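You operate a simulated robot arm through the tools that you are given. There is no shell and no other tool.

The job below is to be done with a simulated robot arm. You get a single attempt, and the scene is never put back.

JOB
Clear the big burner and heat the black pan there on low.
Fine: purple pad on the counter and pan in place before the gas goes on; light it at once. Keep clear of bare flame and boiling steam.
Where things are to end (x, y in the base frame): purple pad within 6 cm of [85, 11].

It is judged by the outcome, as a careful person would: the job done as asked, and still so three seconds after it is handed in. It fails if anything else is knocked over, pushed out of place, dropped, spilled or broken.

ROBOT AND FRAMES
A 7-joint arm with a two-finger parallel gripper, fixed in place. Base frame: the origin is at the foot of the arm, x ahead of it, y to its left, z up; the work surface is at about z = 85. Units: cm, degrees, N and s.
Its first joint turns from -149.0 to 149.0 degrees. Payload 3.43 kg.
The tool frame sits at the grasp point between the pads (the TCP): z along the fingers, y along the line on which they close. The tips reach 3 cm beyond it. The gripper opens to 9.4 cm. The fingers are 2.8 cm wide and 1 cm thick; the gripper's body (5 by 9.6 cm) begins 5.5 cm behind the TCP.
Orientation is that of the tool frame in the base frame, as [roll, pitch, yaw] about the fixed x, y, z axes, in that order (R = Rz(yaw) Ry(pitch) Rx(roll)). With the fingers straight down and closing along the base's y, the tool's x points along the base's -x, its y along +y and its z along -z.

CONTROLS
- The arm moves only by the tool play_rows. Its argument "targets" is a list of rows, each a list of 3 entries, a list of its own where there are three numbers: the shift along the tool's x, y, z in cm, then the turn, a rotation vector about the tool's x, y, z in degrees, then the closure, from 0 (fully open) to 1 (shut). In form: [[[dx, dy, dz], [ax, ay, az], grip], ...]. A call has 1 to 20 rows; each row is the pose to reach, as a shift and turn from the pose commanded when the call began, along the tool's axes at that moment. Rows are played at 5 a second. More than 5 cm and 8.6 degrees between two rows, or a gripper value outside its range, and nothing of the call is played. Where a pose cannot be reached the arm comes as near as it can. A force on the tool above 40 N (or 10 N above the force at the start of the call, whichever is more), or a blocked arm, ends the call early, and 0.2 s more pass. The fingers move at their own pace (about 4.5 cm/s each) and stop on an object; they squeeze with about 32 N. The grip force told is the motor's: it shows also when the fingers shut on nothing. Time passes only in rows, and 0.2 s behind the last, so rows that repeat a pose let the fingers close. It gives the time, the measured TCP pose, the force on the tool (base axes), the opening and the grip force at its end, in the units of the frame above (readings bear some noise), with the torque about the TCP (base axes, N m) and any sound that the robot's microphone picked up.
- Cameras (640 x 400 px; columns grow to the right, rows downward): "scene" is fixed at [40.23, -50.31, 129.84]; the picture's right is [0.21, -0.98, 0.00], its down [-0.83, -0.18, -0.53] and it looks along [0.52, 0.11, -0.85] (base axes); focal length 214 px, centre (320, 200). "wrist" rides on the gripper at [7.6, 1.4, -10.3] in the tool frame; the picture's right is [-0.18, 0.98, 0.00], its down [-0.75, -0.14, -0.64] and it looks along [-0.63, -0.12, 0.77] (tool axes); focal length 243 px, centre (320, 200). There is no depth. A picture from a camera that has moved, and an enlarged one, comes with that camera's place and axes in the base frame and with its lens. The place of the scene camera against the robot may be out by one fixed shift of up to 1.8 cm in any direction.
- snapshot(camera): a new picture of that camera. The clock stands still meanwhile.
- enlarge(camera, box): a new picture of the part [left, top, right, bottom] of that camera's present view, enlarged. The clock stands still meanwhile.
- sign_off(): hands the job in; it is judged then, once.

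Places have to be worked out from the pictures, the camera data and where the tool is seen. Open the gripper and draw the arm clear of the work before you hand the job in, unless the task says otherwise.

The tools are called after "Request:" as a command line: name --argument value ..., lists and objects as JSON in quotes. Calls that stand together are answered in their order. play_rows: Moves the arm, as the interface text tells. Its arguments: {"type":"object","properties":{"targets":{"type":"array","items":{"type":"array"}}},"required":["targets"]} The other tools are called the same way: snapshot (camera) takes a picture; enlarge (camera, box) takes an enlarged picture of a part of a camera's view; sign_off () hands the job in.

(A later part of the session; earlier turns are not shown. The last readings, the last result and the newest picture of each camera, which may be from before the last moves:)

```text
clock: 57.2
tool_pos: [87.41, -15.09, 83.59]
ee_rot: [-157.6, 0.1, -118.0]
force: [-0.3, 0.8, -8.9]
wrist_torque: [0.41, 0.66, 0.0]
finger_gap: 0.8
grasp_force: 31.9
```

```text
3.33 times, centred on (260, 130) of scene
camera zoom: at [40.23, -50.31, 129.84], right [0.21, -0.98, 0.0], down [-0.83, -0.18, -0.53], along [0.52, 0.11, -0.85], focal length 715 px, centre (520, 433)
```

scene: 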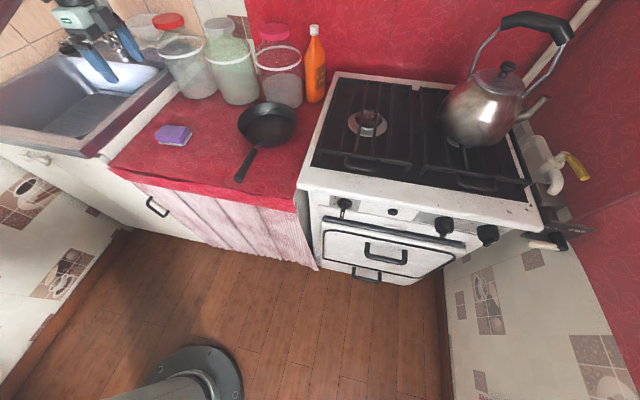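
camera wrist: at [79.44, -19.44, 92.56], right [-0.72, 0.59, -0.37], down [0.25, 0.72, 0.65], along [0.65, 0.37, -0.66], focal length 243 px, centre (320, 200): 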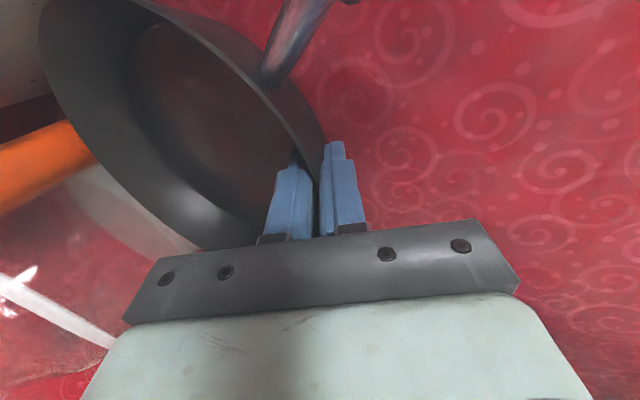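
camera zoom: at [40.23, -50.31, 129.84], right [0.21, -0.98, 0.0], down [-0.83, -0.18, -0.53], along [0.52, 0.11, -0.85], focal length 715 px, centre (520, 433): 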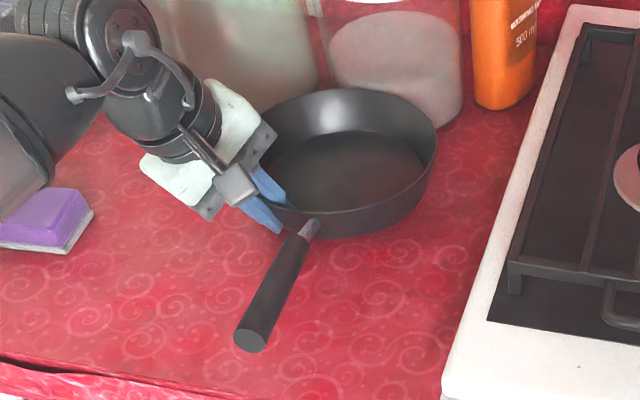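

The pan is fully lifted (8.9 N) and level; grip steady. I raise it another 15 cm straight up.

Request:
play_rows --targets '[[[0, -0.6, -1.4], [0, 0, 0], 1], [[0, -1.5, -3.7], [0, 0, 0], 1], [[0, -2.6, -6.3], [0, 0, 0], 1], [[0, -3.8, -9.2], [0, 0, 0], 1], [[0, -4.9, -12], [0, 0, 0], 1], [[0, -5.7, -13.9], [0, 0, 0], 1], [[0, -5.7, -13.9], [0, 0, 0], 1]]'

Request:
snapshot --camera "scene"

Request:
enlarge --camera "scene" --box '[330, 70, 430, 170]'

```text
clock: 58.8
tool_pos: [87.34, -15.19, 98.46]
ee_rot: [-157.5, 0.1, -117.9]
force: [0.0, 0.5, -9.8]
wrist_torque: [0.41, 0.62, -0.02]
finger_gap: 0.82
grasp_force: 32.8
```

```text
taken
```

scene: 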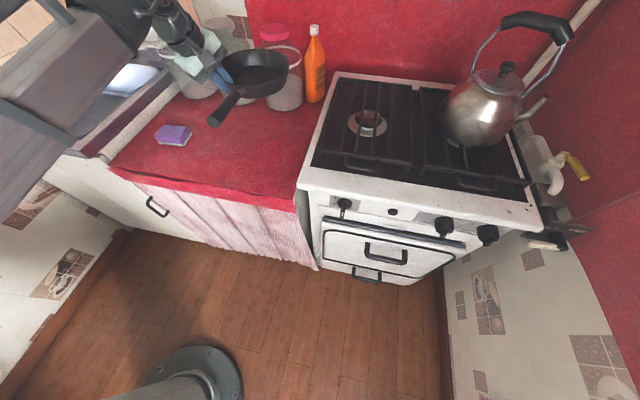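

```text
4.00 times, centred on (380, 120) of scene
camera zoom: at [40.23, -50.31, 129.84], right [0.21, -0.98, 0.0], down [-0.83, -0.18, -0.53], along [0.52, 0.11, -0.85], focal length 858 px, centre (80, 520)
```

zoom: 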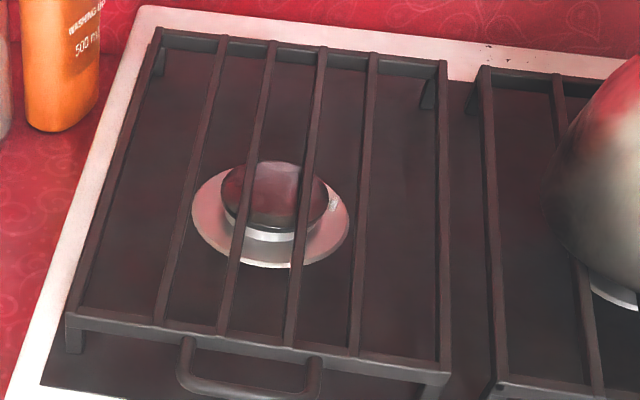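

The pan hangs steady, and the bare burner is centred in its grate at about (97.4,-52.4). I carry the pan sideways at this height (bottom ≈95, grate 89) to over the burner.

Request:
play_rows --targets '[[[1.1, -0.6, 0.25], [0, 0, 0], 1], [[3.4, -1.84, 0.76], [0, 0, 0], 1], [[6.2, -3.36, 1.39], [0, 0, 0], 1], [[9, -4.9, 2.0], [0, 0, 0], 1], [[11.8, -6.4, 2.64], [0, 0, 0], 1], [[14.7, -7.97, 3.28], [0, 0, 0], 1], [[17.5, -9.5, 3.9], [0, 0, 0], 1], [[20.3, -11, 4.5], [0, 0, 0], 1], [[23.1, -12.5, 5.15], [0, 0, 0], 1], [[25.6, -13.9, 5.7], [0, 0, 0], 1], [[27.4, -14.9, 6.1], [0, 0, 0], 1], [[28.2, -15.3, 6.3], [0, 0, 0], 1], [[28.2, -15.3, 6.3], [0, 0, 0], 1]]'

Request:
snapshot --camera "scene"

Request:
snapshot --camera "wrist"

Request:
enlarge --camera "scene" --box '[300, 40, 460, 180]'

```text
clock: 61.6
tool_pos: [88.69, -47.92, 98.43]
ee_rot: [-157.6, 0.1, -118.0]
force: [0.0, -0.3, -8.3]
wrist_torque: [0.37, 0.64, 0.03]
finger_gap: 0.78
grasp_force: 32.1
```

```text
taken
```

scene: 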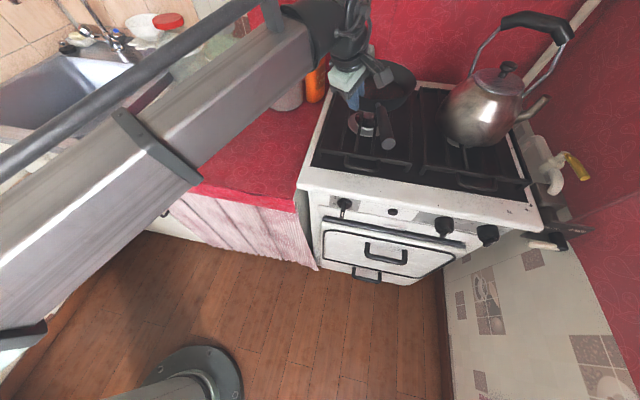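

```text
taken
camera wrist: at [80.59, -52.28, 107.45], right [-0.72, 0.59, -0.37], down [0.25, 0.72, 0.65], along [0.65, 0.37, -0.66], focal length 243 px, centre (320, 200)
```

wrist: 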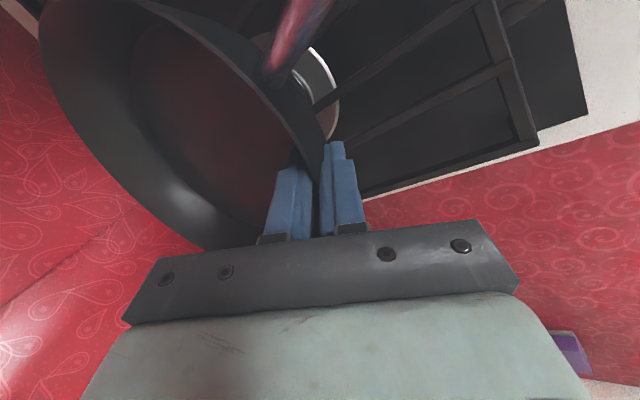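

```text
2.86 times, centred on (380, 110) of scene
camera zoom: at [40.23, -50.31, 129.84], right [0.21, -0.98, 0.0], down [-0.83, -0.18, -0.53], along [0.52, 0.11, -0.85], focal length 613 px, centre (149, 457)
```

zoom: 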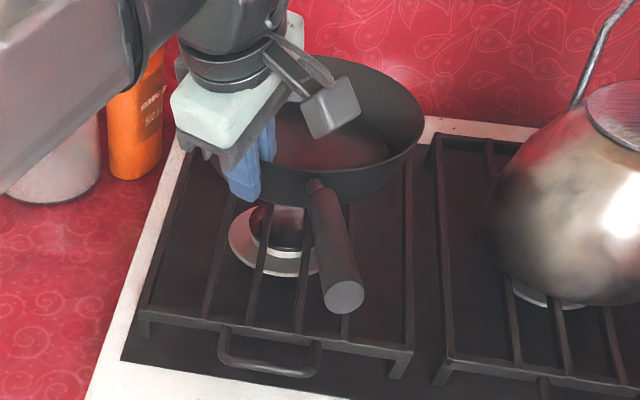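

Positioned over the burner. I lower to just above the grate, then creep to contact.

Request:
play_rows --targets '[[[0, 0.38, 0.92], [0, 0, 0], 1], [[0, 0.95, 2.31], [0, 0, 0], 1], [[0, 1.52, 3.7], [0, 0, 0], 1], [[0, 1.75, 4.25], [0, 0, 0], 1], [[0, 1.75, 4.25], [0, 0, 0], 1]]'

Request:
play_rows --targets '[[[0, 0.08, 0.18], [0, 0, 0], 1], [[0, 0.15, 0.37], [0, 0, 0], 1], [[0, 0.23, 0.55], [0, 0, 0], 1], [[0, 0.3, 0.74], [0, 0, 0], 1], [[0, 0.3, 0.74], [0, 0, 0], 1]]'

Request:
enlarge --camera "scene" --box '[300, 40, 460, 180]'

```text
clock: 62.8
tool_pos: [88.72, -47.85, 93.96]
ee_rot: [-157.6, 0.1, -117.9]
force: [-1.4, 0.2, -9.0]
wrist_torque: [0.4, 0.64, -0.03]
finger_gap: 0.79
grasp_force: 32.3
```

```text
clock: 64.0
tool_pos: [88.72, -47.89, 93.01]
ee_rot: [-157.6, 0.0, -117.9]
force: [1.1, 0.6, -9.6]
wrist_torque: [0.4, 0.66, 0.0]
finger_gap: 0.81
grasp_force: 32.4
```

```text
2.86 times, centred on (380, 110) of scene
camera zoom: at [40.23, -50.31, 129.84], right [0.21, -0.98, 0.0], down [-0.83, -0.18, -0.53], along [0.52, 0.11, -0.85], focal length 613 px, centre (149, 457)
```

zoom: 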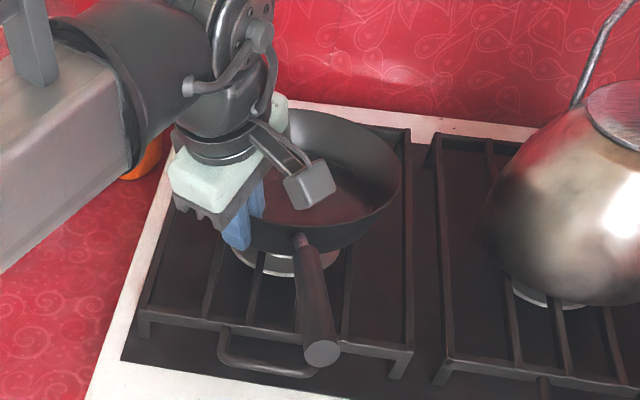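

Still hanging free and centred over the burner. I continue creeping down.

Request:
play_rows --targets '[[[0, 0.08, 0.18], [0, 0, 0], 1], [[0, 0.15, 0.37], [0, 0, 0], 1], [[0, 0.23, 0.55], [0, 0, 0], 1], [[0, 0.23, 0.55], [0, 0, 0], 1]]'

Request:
play_rows --targets '[[[0, 0.06, 0.14], [0, 0, 0], 1], [[0, 0.12, 0.28], [0, 0, 0], 1], [[0, 0.12, 0.28], [0, 0, 0], 1]]'

```text
clock: 65.0
tool_pos: [88.72, -47.84, 92.67]
ee_rot: [-157.5, 0.1, -118.0]
force: [-1.9, 1.0, 8.5]
wrist_torque: [0.81, 0.0, 0.14]
finger_gap: 0.79
grasp_force: 32.3
```

```text
clock: 65.8
tool_pos: [88.62, -47.81, 92.32]
ee_rot: [-157.5, -0.1, -118.1]
force: [-1.7, 1.3, 23.9]
wrist_torque: [0.16, 0.28, -0.1]
finger_gap: 0.73
grasp_force: 31.8
```

The pan is on the grate (24 N push). I relieve the push and open the fingers.

Request:
play_rows --targets '[[[0, -0.08, -0.2], [0, 0, 0], 1], [[0, -0.08, -0.2], [0, 0, 0], 0.9], [[0, -0.08, -0.2], [0, 0, 0], 0.8], [[0, -0.08, -0.2], [0, 0, 0], 0.72], [[0, -0.08, -0.2], [0, 0, 0], 0.66], [[0, -0.08, -0.2], [0, 0, 0], 0.66]]'

Request:
snapshot --camera "wrist"

Request:
enlarge --camera "scene" --box '[300, 40, 460, 180]'

```text
clock: 67.2
tool_pos: [88.71, -47.81, 92.55]
ee_rot: [-157.3, -0.1, -118.0]
force: [12.5, -6.7, 14.9]
wrist_torque: [-0.01, -0.41, -0.18]
finger_gap: 2.14
grasp_force: 0.1
```

```text
taken
camera wrist: at [80.65, -52.14, 101.61], right [-0.72, 0.59, -0.38], down [0.25, 0.72, 0.65], along [0.65, 0.37, -0.66], focal length 243 px, centre (320, 200)
```

wrist: 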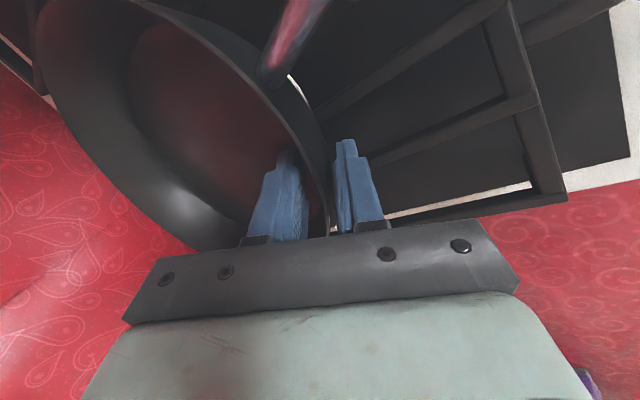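

```text
2.86 times, centred on (380, 110) of scene
camera zoom: at [40.23, -50.31, 129.84], right [0.21, -0.98, 0.0], down [-0.83, -0.18, -0.53], along [0.52, 0.11, -0.85], focal length 613 px, centre (149, 457)
```

zoom: 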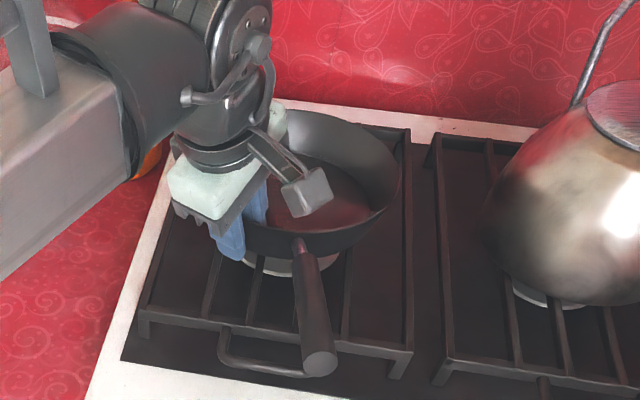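

The outer fingertip presses a grate bar as it opens; I hold that opening and retract along the tool axis.

Request:
play_rows --targets '[[[0, -0.3, -0.5], [0, 0, 0], 0.76], [[0, -0.3, -1.2], [0, 0, 0], 0.75], [[0, -0.3, -2.5], [0, 0, 0], 0.72], [[0, -0.3, -5], [0, 0, 0], 0.66], [[0, -0.3, -9], [0, 0, 0], 0.5], [[0, -0.3, -13], [0, 0, 0], 0.3]]'

Request:
snapshot --camera "wrist"

Request:
enlarge --camera "scene" --box '[300, 40, 460, 180]'

```text
clock: 68.6
tool_pos: [84.53, -45.84, 104.54]
ee_rot: [-157.6, 0.0, -117.9]
force: [0.2, 0.2, -0.2]
wrist_torque: [0.03, -0.01, -0.01]
finger_gap: 6.6
grasp_force: 0.1
```

```text
taken
camera wrist: at [76.48, -50.11, 113.63], right [-0.72, 0.59, -0.37], down [0.25, 0.72, 0.65], along [0.65, 0.37, -0.66], focal length 243 px, centre (320, 200)
```

wrist: 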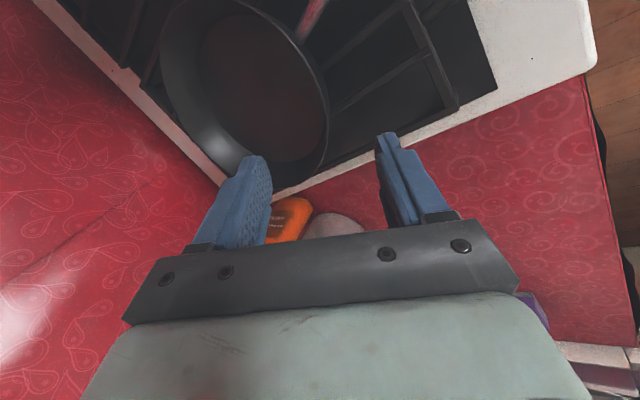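

```text
2.86 times, centred on (380, 110) of scene
camera zoom: at [40.23, -50.31, 129.84], right [0.21, -0.98, 0.0], down [-0.83, -0.18, -0.53], along [0.52, 0.11, -0.85], focal length 613 px, centre (149, 457)
```

zoom: 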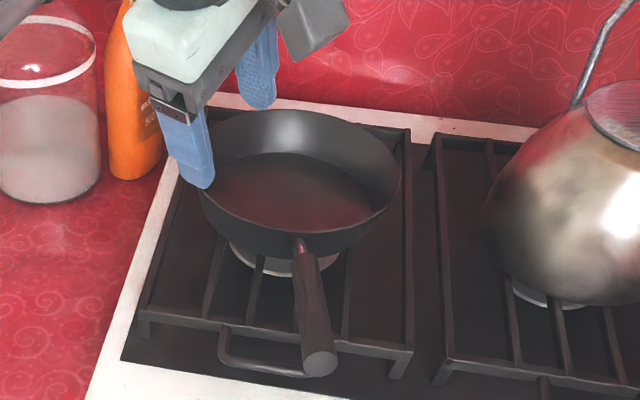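

The pan sits flat and centred on the burner. Now to the controls: I raise, untilt and return the gripper to its neutral yaw, drawing back toward the stove front.

Request:
play_rows --targets '[[[0, -1, -2.5], [-7.3, 0, 0], 0.3], [[0, -2, -5], [-14.6, 0, 0], 0.3], [[0, -3.05, -7.4], [-22.4, 0, 0], 0.3]]'

Request:
play_rows --targets '[[[3, 1.9, 0], [0, 0, 7.76], 0.3], [[6, 3.75, 0], [0, 0, 15.5], 0.3], [[9, 5.6, 0], [0, 0, 23.3], 0.3], [[12, 7.5, 0], [0, 0, 31], 0.3], [[15, 9.4, 0], [0, 0, 38.8], 0.3], [[18, 11.25, 0], [0, 0, 46.6], 0.3], [[21, 13.1, 0], [0, 0, 54.3], 0.3], [[24, 15, 0], [0, 0, 62.1], 0.3]]'

Request:
play_rows --targets '[[[0.9, -1.4, 2.9], [0, -8.1, 0], 0.4], [[1.8, -2.9, 5.8], [0, -16.3, 0], 0.5], [[2.7, -4.3, 8.8], [0, -24.5, 0], 0.5], [[3.6, -5.8, 11.7], [0, -32.7, 0], 0.5], [[4.5, -7.2, 14.7], [0, -40.9, 0], 0.5], [[5.5, -8.7, 17.7], [0, -49, 0], 0.5], [[6.4, -10.1, 20.7], [0, -57.2, 0], 0.5], [[7.3, -11.6, 23.7], [0, -65.4, 0], 0.5], [[8.2, -13, 26.7], [0, -73.6, 0], 0.5], [[9.1, -14.5, 29.7], [0, -81.8, 0], 0.5], [[10, -15.9, 32.7], [0, -90, 0], 0.5]]'

Request:
snapshot --camera "wrist"

Request:
snapshot --camera "scene"

```text
clock: 69.4
tool_pos: [84.73, -45.64, 112.65]
ee_rot: [179.9, 0.0, -118.0]
force: [0.3, 0.0, -0.7]
wrist_torque: [0.01, -0.01, 0.0]
finger_gap: 6.57
grasp_force: 0.1
```

```text
clock: 71.2
tool_pos: [60.04, -59.92, 112.6]
ee_rot: [-180.0, -0.1, 179.8]
force: [0.6, 0.7, 0.3]
wrist_torque: [0.01, 0.0, -0.02]
finger_gap: 6.56
grasp_force: 0.0
```

```text
clock: 73.6
tool_pos: [50.1, -75.67, 79.86]
ee_rot: [-34.5, 89.9, -34.6]
force: [-0.5, 0.4, 0.2]
wrist_torque: [0.01, 0.0, 0.01]
finger_gap: 4.7
grasp_force: 0.2
```

```text
taken
camera wrist: at [39.95, -74.19, 72.35], right [0.0, 0.98, 0.18], down [-0.64, -0.14, 0.75], along [0.76, -0.12, 0.63], focal length 243 px, centre (320, 200)
```

wrist: 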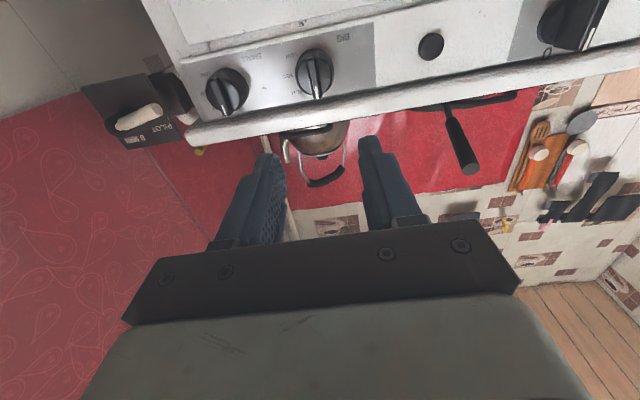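

```text
taken
```

scene: 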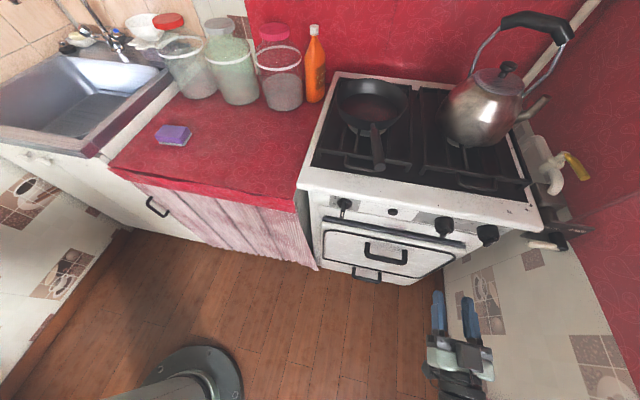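

Tool is now horizontal facing the stove. I enlarge the BIG knob, button and supply lever from this near-frontal low view.

Request:
enlarge --camera "wrist" --box '[280, 30, 360, 110]'

Request:
enlarge --camera "wrist" --box '[400, 20, 460, 70]'

Request:
enlarge --camera "wrist" --box '[80, 60, 220, 170]'

Request:
enlarge --camera "scene" --box '[310, 60, 450, 180]'

```text
5.00 times, centred on (320, 70) of wrist
camera zoom: at [39.95, -74.19, 72.35], right [0.0, 0.98, 0.18], down [-0.64, -0.14, 0.75], along [0.76, -0.12, 0.63], focal length 1213 px, centre (320, 850)
```

zoom: 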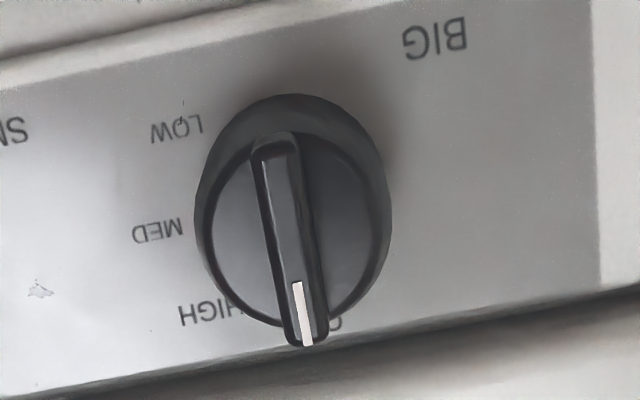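

```text
8.00 times, centred on (430, 45) of wrist
camera zoom: at [39.95, -74.19, 72.35], right [0.0, 0.98, 0.18], down [-0.64, -0.14, 0.75], along [0.76, -0.12, 0.63], focal length 1941 px, centre (-560, 1440)
```

zoom: 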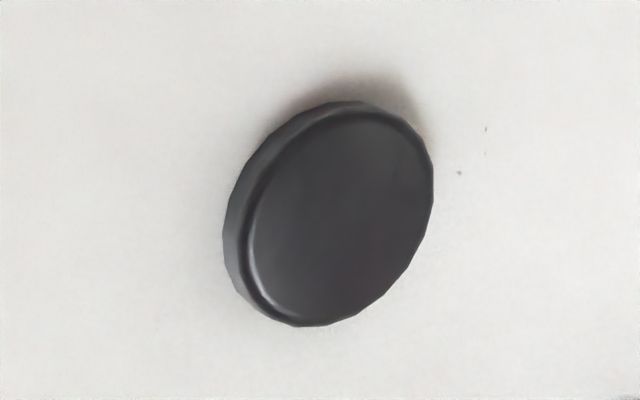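

```text
3.64 times, centred on (150, 115) of wrist
camera zoom: at [39.95, -74.19, 72.35], right [0.0, 0.98, 0.18], down [-0.64, -0.14, 0.75], along [0.76, -0.12, 0.63], focal length 882 px, centre (938, 509)
```

zoom: 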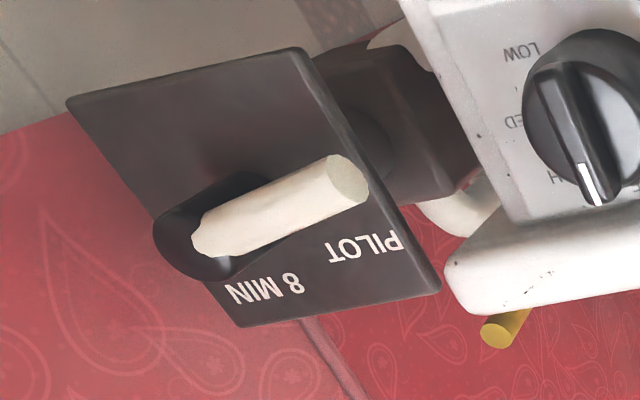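

```text
3.33 times, centred on (380, 120) of scene
camera zoom: at [40.23, -50.31, 129.84], right [0.21, -0.98, 0.0], down [-0.83, -0.18, -0.53], along [0.52, 0.11, -0.85], focal length 715 px, centre (120, 467)
```

zoom: 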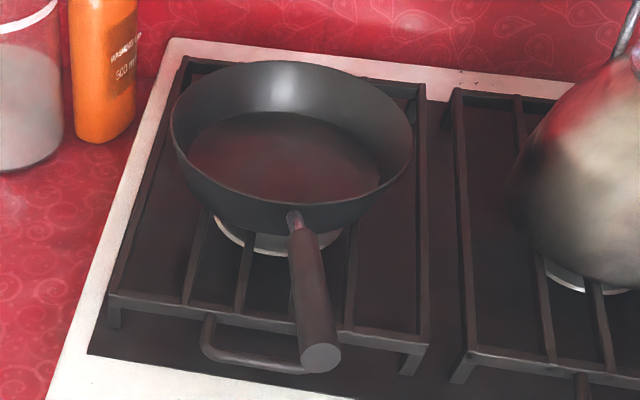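

The labels fit OFF 0°, HIGH 45°, MED 90°, LOW 135° clockwise, with the knob axis at y≈-76.15, z≈78.9; supply lever at ON. Before touching gas, I rehearse the 135° wrist turn in free air on the knob's axis.

Request:
play_rows --targets '[[[0.5, -0.25, 3], [0, 0, 0], 0.55], [[0.96, -0.48, 6], [0, 0, 0], 0.6], [[0.96, -0.48, 6], [0, 0, 8], 0.6], [[0.96, -0.48, 6], [0, 0, 16], 0.6], [[0.96, -0.48, 6], [0, 0, 24], 0.6], [[0.96, -0.48, 6], [0, 0, 32], 0.6], [[0.96, -0.48, 6], [0, 0, 40], 0.6], [[0.96, -0.48, 6], [0, 0, 48], 0.6], [[0.96, -0.48, 6], [0, 0, 56], 0.6], [[0.96, -0.48, 6], [0, 0, 64], 0.6], [[0.96, -0.48, 6], [0, 0, 72], 0.6], [[0.96, -0.48, 6], [0, 0, 80], 0.6], [[0.96, -0.48, 6], [0, 0, 88], 0.6], [[0.96, -0.48, 6], [0, 0, 96], 0.6], [[0.96, -0.48, 6], [0, 0, 104], 0.6], [[0.96, -0.48, 6], [0, 0, 112], 0.6], [[0.96, -0.48, 6], [0, 0, 120], 0.6], [[0.96, -0.48, 6], [0, 0, 128], 0.6], [[0.96, -0.48, 6], [0, 0, 136], 0.6], [[0.96, -0.48, 6], [0, 0, 136], 0.6]]'

Request:
snapshot --camera "wrist"

Request:
snapshot --camera "scene"

```text
clock: 77.8
tool_pos: [56.1, -76.23, 78.98]
ee_rot: [90.0, -45.9, 89.9]
force: [-0.6, 0.6, -0.6]
wrist_torque: [0.0, 0.01, 0.02]
finger_gap: 3.77
grasp_force: 0.1
```

```text
taken
camera wrist: at [45.98, -71.93, 85.57], right [0.0, -0.84, 0.55], down [-0.64, -0.42, -0.64], along [0.77, -0.35, -0.54], focal length 243 px, centre (320, 200)
```

wrist: 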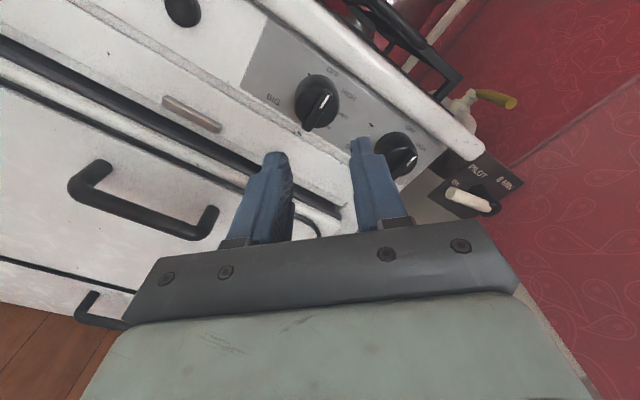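

```text
taken
```

scene: 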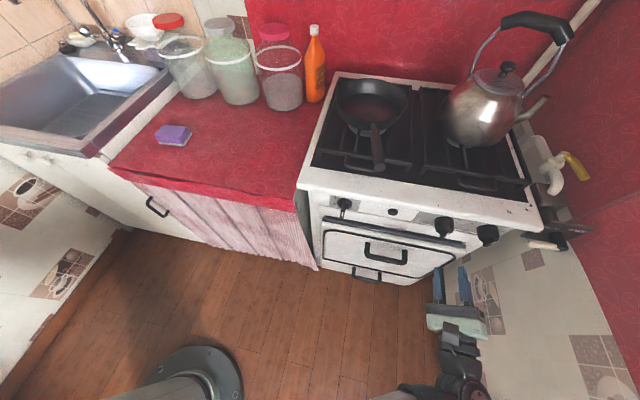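

The 136° turn is fully reachable. From this new viewpoint I take close views of the knob and button for better positions.

Request:
enlarge --camera "wrist" --box '[240, 50, 380, 150]'

Request:
enlarge --camera "wrist" --box '[140, 0, 240, 60]'

Request:
enlarge --camera "wrist" --box '[420, 80, 540, 220]'

```text
4.00 times, centred on (310, 100) of wrist
camera zoom: at [45.98, -71.93, 85.57], right [0.0, -0.84, 0.55], down [-0.64, -0.42, -0.64], along [0.77, -0.35, -0.54], focal length 970 px, centre (360, 600)
```

zoom: 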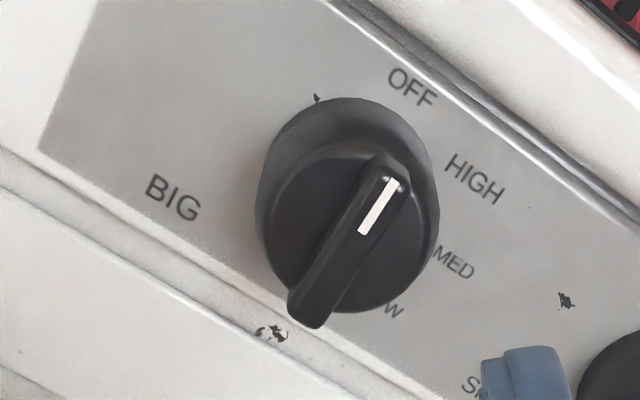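

```text
6.40 times, centred on (190, 30) of wrist
camera zoom: at [45.98, -71.93, 85.57], right [0.0, -0.84, 0.55], down [-0.64, -0.42, -0.64], along [0.77, -0.35, -0.54], focal length 1553 px, centre (1152, 1288)
```

zoom: 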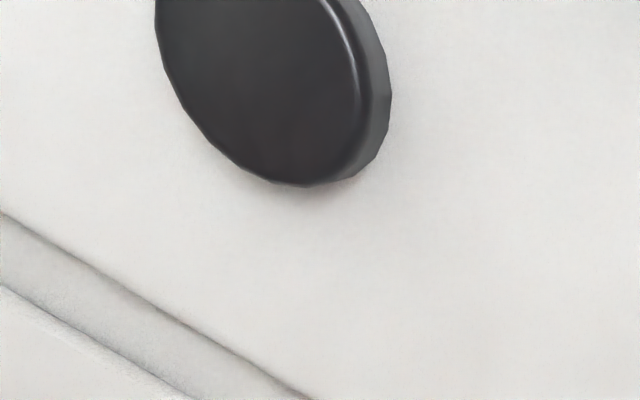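

```text
2.86 times, centred on (480, 150) of wrist
camera zoom: at [45.98, -71.93, 85.57], right [0.0, -0.84, 0.55], down [-0.64, -0.42, -0.64], along [0.77, -0.35, -0.54], focal length 693 px, centre (-137, 343)
```

zoom: 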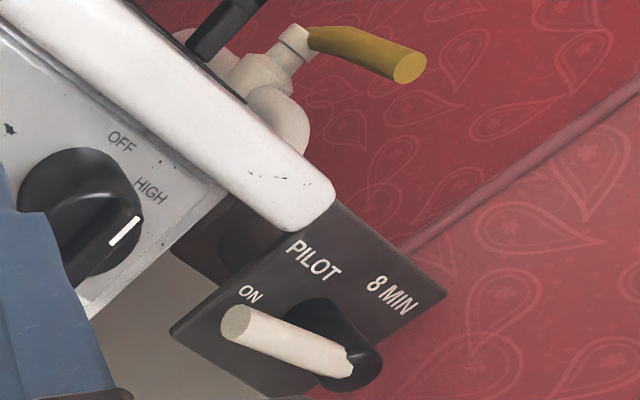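

Everything agrees: bar front at (67.9,-76.05,78.8), LOW at 135°, supply ON. With the gas still off, I test-press the round button with closed fingertips to confirm its place and whether it sparks.

Request:
play_rows --targets '[[[2.4, -2.4, 0], [0, 0, 0], 0.8], [[5, -5, 0], [0, 0, 0], 1], [[7.5, -7.5, 0], [0, 0, 0], 1], [[9.4, -9.4, 0], [0, 0, 0], 1], [[9.4, -9.4, 4], [0, 0, 0], 1], [[9.4, -9.4, 8], [0, 0, 0], 1], [[9.4, -9.4, 10], [0, 0, 0], 1], [[9.4, -9.4, 10], [0, 0, 0], 1]]'

Request:
snapshot --camera "wrist"

Request:
enlarge --camera "scene" --box '[350, 170, 470, 270]'

```text
clock: 79.6
tool_pos: [66.07, -62.79, 79.21]
ee_rot: [90.0, -45.9, 90.0]
force: [0.4, -0.4, -0.2]
wrist_torque: [0.0, 0.02, 0.02]
finger_gap: 0.02
grasp_force: 31.8
```

```text
taken
camera wrist: at [56.07, -58.61, 85.74], right [0.0, -0.83, 0.55], down [-0.64, -0.42, -0.64], along [0.77, -0.35, -0.54], focal length 243 px, centre (320, 200)
```

wrist: 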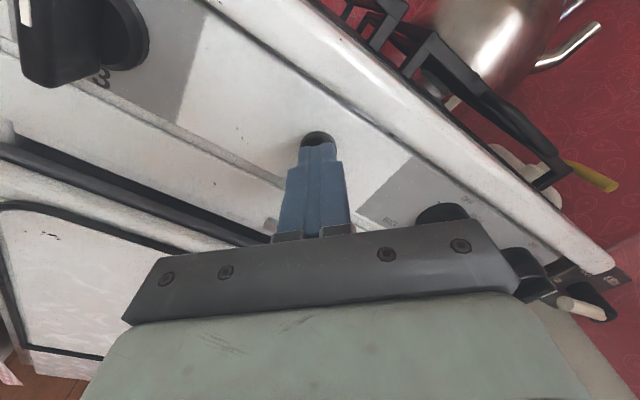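

```text
4.00 times, centred on (410, 220) of scene
camera zoom: at [40.23, -50.31, 129.84], right [0.21, -0.98, 0.0], down [-0.83, -0.18, -0.53], along [0.52, 0.11, -0.85], focal length 858 px, centre (-40, 120)
```

zoom: 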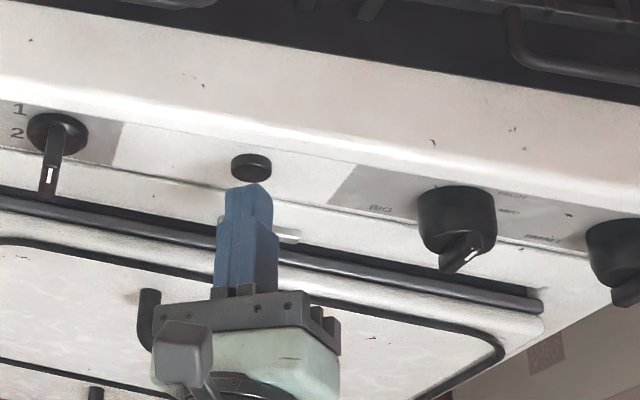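

Fingertips are lined up just short of the button. I push forward slowly to press it.

Request:
play_rows --targets '[[[0, 0, 1], [0, 0, 0], 1], [[0, 0, 1.6], [0, 0, 0], 1], [[0, 0, 2.0], [0, 0, 0], 1], [[0, 0, 2.4], [0, 0, 0], 1], [[0, 0, 2.7], [0, 0, 0], 1]]'

Request:
enlarge --camera "wrist" --box '[240, 90, 400, 190]'

```text
clock: 80.8
tool_pos: [68.18, -62.98, 79.11]
ee_rot: [90.2, -46.1, 89.5]
force: [-25.0, -0.6, -0.5]
wrist_torque: [0.01, -0.03, 0.01]
finger_gap: 0.01
grasp_force: 32.0
heard: click
stopped in row 5: the force on the tool passed its limit at 47 N (the readings are from after the stop); the commanded pose is now the measured one
```

```text
4.00 times, centred on (320, 140) of wrist
camera zoom: at [58.07, -58.64, 85.75], right [0.0, -0.83, 0.55], down [-0.65, -0.42, -0.64], along [0.76, -0.36, -0.54], focal length 970 px, centre (320, 440)
```

zoom: 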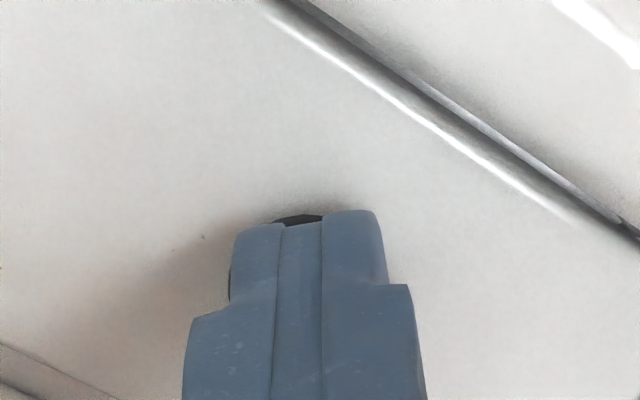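

A click – the button is the igniter, pressing at TCP x≈68.2. I back off, return to the knob axis while unwinding the wrist to the start angle, fingers opened ~3.8 cm.

Request:
play_rows --targets '[[[0, 0, -3.5], [0, 0, 0], 1], [[0, 0, -7], [0, 0, -8], 0.9], [[-1.2, 1.1, -7], [0, 0, -16], 0.7], [[-2.4, 2.3, -7], [0, 0, -24], 0.6], [[-3.6, 3.5, -7], [0, 0, -32], 0.6], [[-4.8, 4.7, -7], [0, 0, -40], 0.6], [[-6, 5.9, -7], [0, 0, -48], 0.6], [[-7.2, 7.1, -7], [0, 0, -56], 0.6], [[-8.3, 8.2, -7], [0, 0, -64], 0.6], [[-9.31, 9.18, -7], [0, 0, -72], 0.6], [[-9.31, 9.18, -7], [0, 0, -80], 0.6], [[-9.31, 9.18, -7], [0, 0, -88], 0.6], [[-9.31, 9.18, -7], [0, 0, -96], 0.6], [[-9.31, 9.18, -7], [0, 0, -104], 0.6], [[-9.31, 9.18, -7], [0, 0, -112], 0.6], [[-9.31, 9.18, -7], [0, 0, -120], 0.6], [[-9.31, 9.18, -7], [0, 0, -128], 0.6], [[-9.31, 9.18, -7], [0, 0, -136], 0.6], [[-9.31, 9.18, -7], [0, 0, -136], 0.6]]'

Request:
snapshot --camera "wrist"

Request:
enlarge --camera "wrist" --box '[240, 70, 400, 210]'

Request:
enlarge --camera "scene" --box '[390, 180, 510, 280]'

```text
clock: 84.8
tool_pos: [61.4, -76.04, 78.8]
ee_rot: [-139.5, 89.9, -139.6]
force: [0.4, -0.4, -0.1]
wrist_torque: [-0.01, -0.01, 0.01]
finger_gap: 3.76
grasp_force: 0.1
```

```text
taken
camera wrist: at [51.3, -74.56, 71.32], right [0.0, 0.98, 0.18], down [-0.64, -0.14, 0.76], along [0.77, -0.12, 0.63], focal length 243 px, centre (320, 200)
```

wrist: 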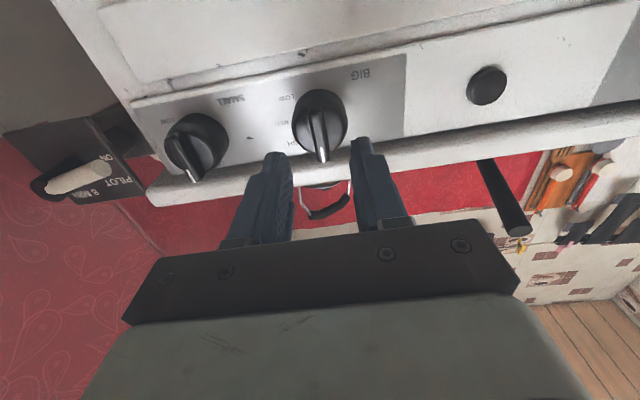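

```text
2.86 times, centred on (320, 140) of wrist
camera zoom: at [51.3, -74.56, 71.32], right [0.0, 0.98, 0.18], down [-0.64, -0.14, 0.76], along [0.77, -0.12, 0.63], focal length 693 px, centre (320, 371)
```

zoom: 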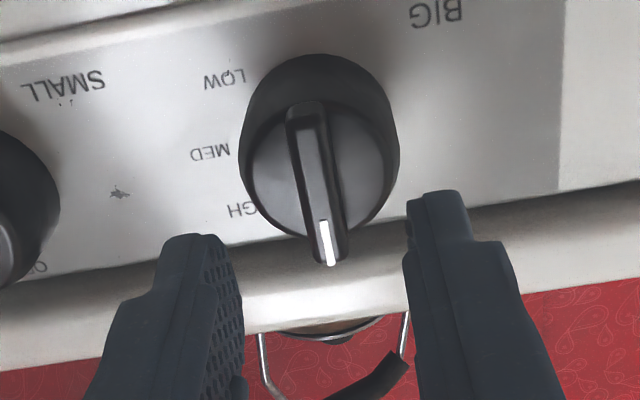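

```text
4.00 times, centred on (450, 230) of scene
camera zoom: at [40.23, -50.31, 129.84], right [0.21, -0.98, 0.0], down [-0.83, -0.18, -0.53], along [0.52, 0.11, -0.85], focal length 858 px, centre (-200, 80)
```

zoom: 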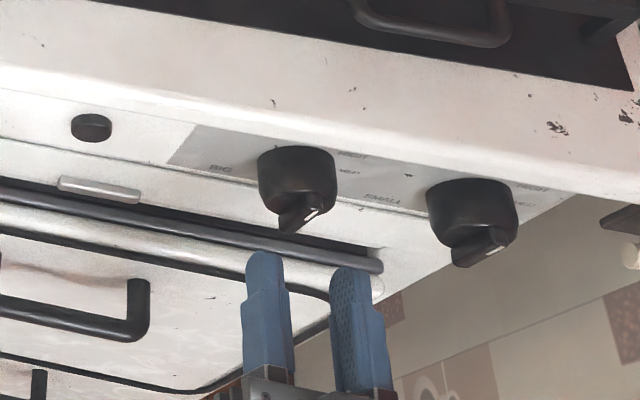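

The knob bar is centred between the fingers. I advance so the tips straddle the bar.

Request:
play_rows --targets '[[[0, 0, 2], [0, 0, 0], 0.65], [[0, 0, 3.5], [0, 0, 0], 0.65], [[0, 0, 4.3], [0, 0, 0], 0.65], [[0, 0, 4.6], [0, 0, 0], 0.65], [[0, 0, 4.6], [0, 0, 0], 0.65]]'

Request:
enlarge --camera "wrist" --box '[240, 90, 400, 230]'

Request:
enlarge --camera "scene" --box '[410, 190, 490, 260]'

```text
clock: 85.7
tool_pos: [65.36, -75.95, 78.75]
ee_rot: [-172.0, 89.8, -172.3]
force: [-10.6, 1.1, 1.8]
wrist_torque: [0.05, -0.09, 0.21]
finger_gap: 3.32
grasp_force: 0.4
stopped in row 4: the force on the tool passed its limit at 46 N (the readings are from after the stop); the commanded pose is now the measured one
```

```text
2.86 times, centred on (320, 160) of wrist
camera zoom: at [55.18, -74.54, 71.29], right [0.01, 0.98, 0.18], down [-0.64, -0.14, 0.76], along [0.77, -0.12, 0.63], focal length 693 px, centre (320, 314)
```

zoom: 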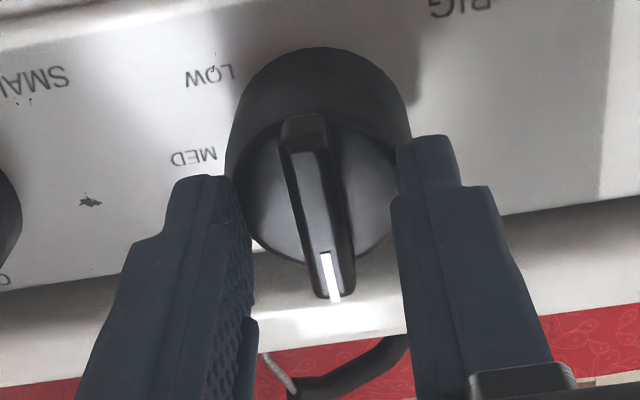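

```text
5.71 times, centred on (450, 225) of scene
camera zoom: at [40.23, -50.31, 129.84], right [0.21, -0.98, 0.0], down [-0.83, -0.18, -0.53], along [0.52, 0.11, -0.85], focal length 1226 px, centre (-423, 57)
```

zoom: 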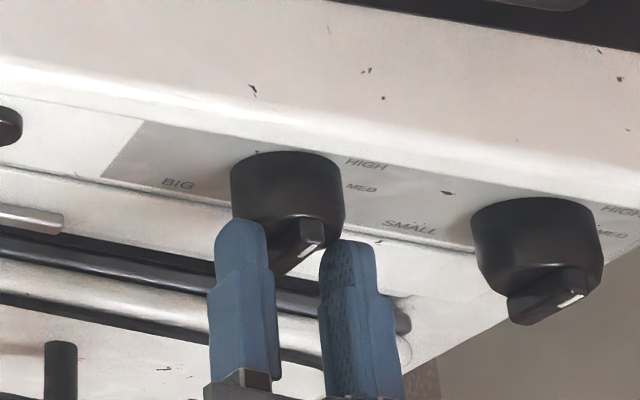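

Tips reached the knob's face (tip x≈68.4). I back off 0.25 cm and close on the bar.

Request:
play_rows --targets '[[[0, 0, -0.25], [0, 0, 0], 0.65], [[0, 0, -0.25], [0, 0, 0], 0.8], [[0, 0, -0.25], [0, 0, 0], 1], [[0, 0, -0.25], [0, 0, 0], 1], [[0, 0, -0.25], [0, 0, 0], 1]]'

Request:
enlarge --camera "wrist" --box '[240, 90, 400, 230]'

Request:
enlarge --camera "scene" --box '[410, 190, 490, 260]'

```text
clock: 86.9
tool_pos: [65.14, -76.02, 78.56]
ee_rot: [-170.9, 89.6, -171.2]
force: [3.8, 1.7, -2.3]
wrist_torque: [0.04, 0.02, 0.31]
finger_gap: 0.99
grasp_force: 43.6
```

```text
2.86 times, centred on (320, 160) of wrist
camera zoom: at [55.03, -74.55, 71.21], right [0.01, 0.98, 0.18], down [-0.64, -0.14, 0.76], along [0.77, -0.12, 0.63], focal length 693 px, centre (320, 314)
```

zoom: 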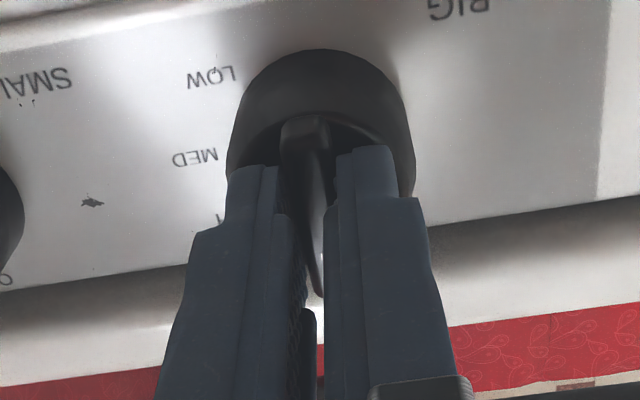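

```text
5.71 times, centred on (450, 225) of scene
camera zoom: at [40.23, -50.31, 129.84], right [0.21, -0.98, 0.0], down [-0.83, -0.18, -0.53], along [0.52, 0.11, -0.85], focal length 1226 px, centre (-423, 57)
```

zoom: 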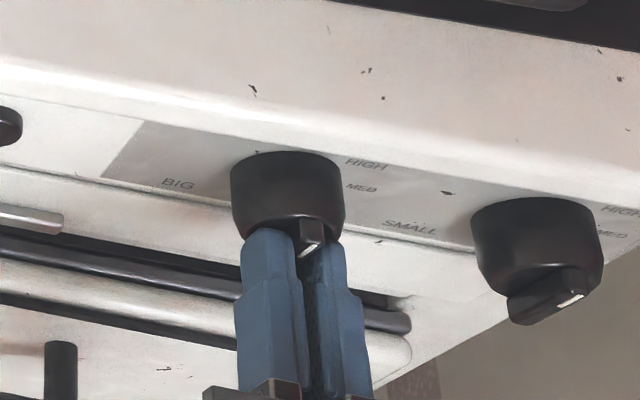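

The bar is gripped. Pan in place, pad cleared – now I turn the knob clockwise 135° in one sweep to LOW, to be followed at once by the igniter.

Request:
play_rows --targets '[[[0, 0, 0], [0, 0, 8], 1], [[0, 0, 0], [0, 0, 16], 1], [[0, 0, 0], [0, 0, 24], 1], [[0, 0, 0], [0, 0, 32], 1], [[0, 0, 0], [0, 0, 40], 1], [[0, 0, 0], [0, 0, 48], 1], [[0, 0, 0], [0, 0, 56], 1], [[0, 0, 0], [0, 0, 64], 1], [[0, 0, 0], [0, 0, 72], 1], [[0, 0, 0], [0, 0, 80], 1], [[0, 0, 0], [0, 0, 88], 1], [[0, 0, 0], [0, 0, 96.3], 1], [[0, 0, 0], [0, 0, 104.6], 1], [[0, 0, 0], [0, 0, 112.9], 1], [[0, 0, 0], [0, 0, 121.2], 1], [[0, 0, 0], [0, 0, 129], 1], [[0, 0, 0], [0, 0, 135.5], 1]]'

Request:
enlarge --camera "wrist" --box '[220, 50, 420, 210]'

Request:
enlarge --camera "scene" --box '[410, 190, 490, 260]'

```text
clock: 90.5
tool_pos: [65.13, -76.12, 78.78]
ee_rot: [90.4, -45.4, 89.4]
force: [0.5, 15.0, -6.1]
wrist_torque: [-0.43, -0.48, 0.94]
finger_gap: 0.96
grasp_force: 43.5
```

```text
2.50 times, centred on (320, 130) of wrist
camera zoom: at [55.11, -71.62, 85.36], right [0.0, -0.83, 0.56], down [-0.65, -0.42, -0.63], along [0.76, -0.36, -0.54], focal length 606 px, centre (320, 375)
```

zoom: 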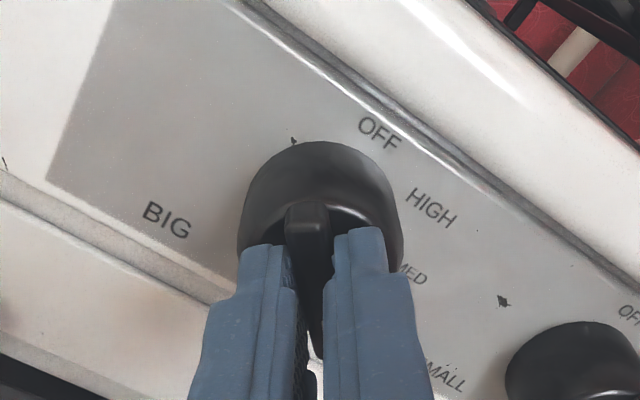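

```text
5.71 times, centred on (450, 225) of scene
camera zoom: at [40.23, -50.31, 129.84], right [0.21, -0.98, 0.0], down [-0.83, -0.18, -0.53], along [0.52, 0.11, -0.85], focal length 1226 px, centre (-423, 57)
```

zoom: 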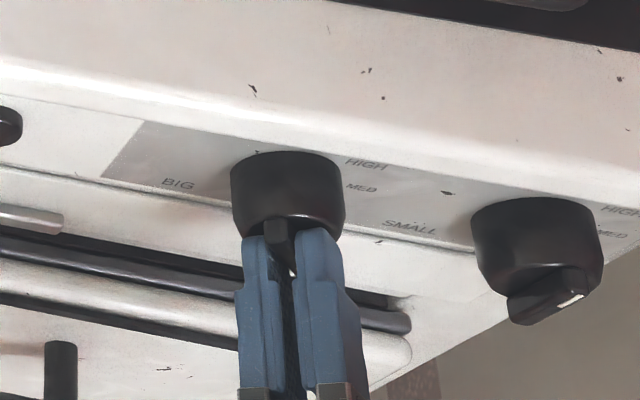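

The knob is at LOW. Immediately: release, move to the igniter and press.

Request:
play_rows --targets '[[[0, 0, 0], [0, 0, 0], 0.72], [[0, 0, -2.5], [0, 0, 0], 0.72], [[0, 0, -5], [0, 0, 0], 0.8], [[3.3, -3.2, -5], [0, 0, 0], 1], [[6.6, -6.4, -4.5], [0, 0, 0], 1], [[9.44, -9.15, -2], [0, 0, 0], 1], [[9.44, -9.15, 1.5], [0, 0, 0], 1], [[9.44, -9.15, 2.5], [0, 0, 0], 1], [[9.44, -9.15, 3.0], [0, 0, 0], 1], [[9.44, -9.15, 3.3], [0, 0, 0], 1], [[9.44, -9.15, 3.6], [0, 0, 0], 1]]'

Request:
snapshot --camera "scene"

Request:
enlarge --camera "scene" --box '[310, 60, 450, 180]'

Request:
enlarge --camera "scene" --box '[350, 180, 510, 270]'

```text
clock: 92.8
tool_pos: [68.23, -62.89, 78.87]
ee_rot: [90.6, -45.5, 88.9]
force: [-24.1, -1.8, -0.3]
wrist_torque: [-0.03, -0.08, 0.07]
finger_gap: 0.01
grasp_force: 32.0
heard: click
stopped in row 11: the force on the tool passed its limit at 45 N (the readings are from after the stop); the commanded pose is now the measured one
```

```text
taken
```

scene: 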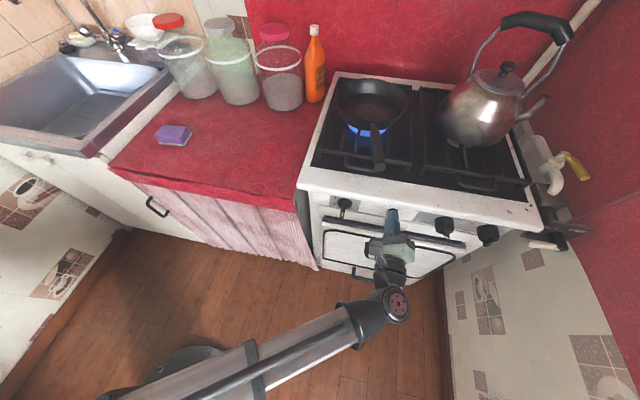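

```text
3.33 times, centred on (380, 120) of scene
camera zoom: at [40.23, -50.31, 129.84], right [0.21, -0.98, 0.0], down [-0.83, -0.18, -0.53], along [0.52, 0.11, -0.85], focal length 715 px, centre (120, 467)
```

zoom: 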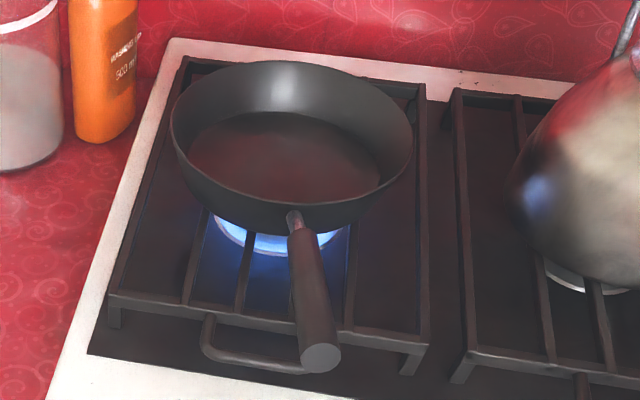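

```text
4.00 times, centred on (430, 225) of scene
camera zoom: at [40.23, -50.31, 129.84], right [0.21, -0.98, 0.0], down [-0.83, -0.18, -0.53], along [0.52, 0.11, -0.85], focal length 858 px, centre (-120, 100)
```

zoom: 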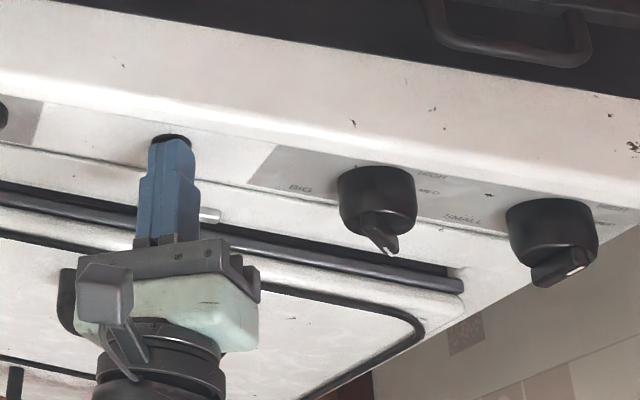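

The burner lit with a blue flame under the pan. I draw back from the button and check that the knob truly points to LOW.

Request:
play_rows --targets '[[[0, 0, -3], [0, 0, 0], 1], [[0, 0, -7], [0, 0, 0], 0.8], [[-1.5, 1.5, -11], [0, 0, 0], 0.5], [[-4, 4, -13], [0, 0, 0], 0.3], [[-6.5, 6.5, -14], [0, 0, 0], 0], [[-6.5, 6.5, -14], [0, 0, 0], 0]]'

Request:
snapshot --camera "wrist"

```text
clock: 94.2
tool_pos: [54.35, -72.17, 78.8]
ee_rot: [90.6, -45.5, 89.1]
force: [-0.1, -0.2, -0.2]
wrist_torque: [0.02, 0.01, 0.02]
finger_gap: 9.4
grasp_force: 0.2
```

```text
taken
camera wrist: at [44.35, -67.73, 85.51], right [0.0, -0.83, 0.56], down [-0.65, -0.42, -0.63], along [0.76, -0.36, -0.54], focal length 243 px, centre (320, 200)
```

wrist: 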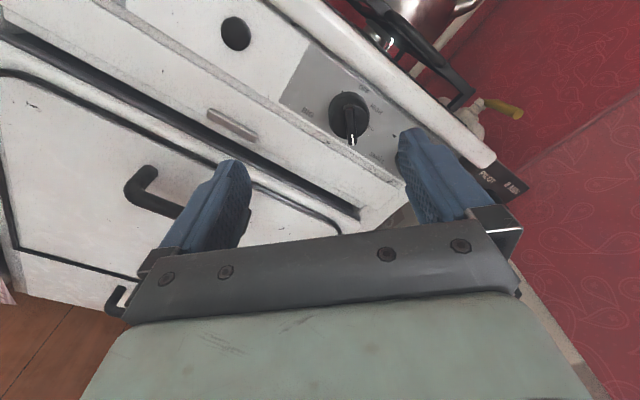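

Request:
enlarge --camera "wrist" --box '[300, 70, 400, 170]'

Request:
enlarge --camera "scene" --box '[320, 90, 420, 160]'

Request:
enlarge --camera "scene" --box '[410, 190, 490, 260]'

```text
4.00 times, centred on (350, 120) of wrist
camera zoom: at [44.35, -67.73, 85.51], right [0.0, -0.83, 0.56], down [-0.65, -0.42, -0.63], along [0.76, -0.36, -0.54], focal length 970 px, centre (200, 520)
```

zoom: 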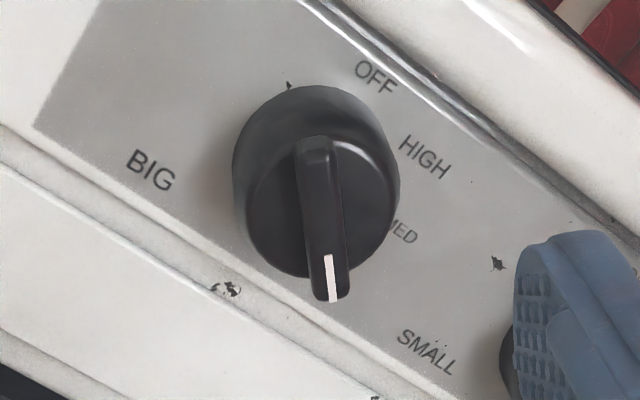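

```text
5.71 times, centred on (370, 125) of scene
camera zoom: at [40.23, -50.31, 129.84], right [0.21, -0.98, 0.0], down [-0.83, -0.18, -0.53], along [0.52, 0.11, -0.85], focal length 1226 px, centre (34, 629)
```

zoom: 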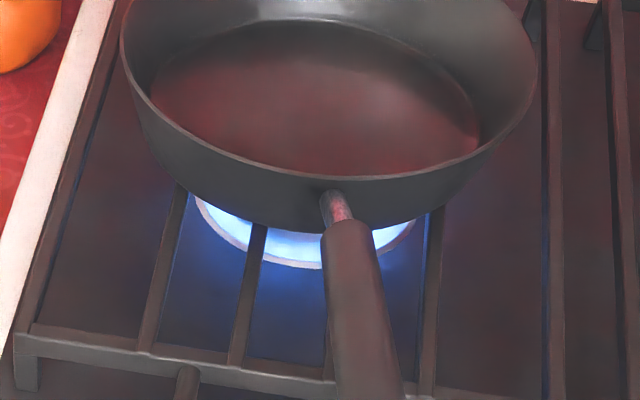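

```text
5.71 times, centred on (450, 225) of scene
camera zoom: at [40.23, -50.31, 129.84], right [0.21, -0.98, 0.0], down [-0.83, -0.18, -0.53], along [0.52, 0.11, -0.85], focal length 1226 px, centre (-423, 57)
```

zoom: 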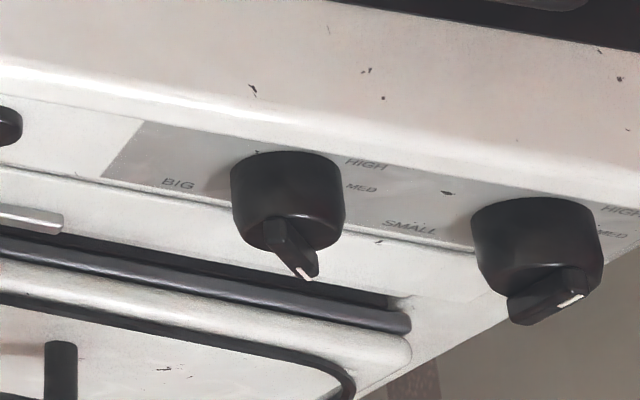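

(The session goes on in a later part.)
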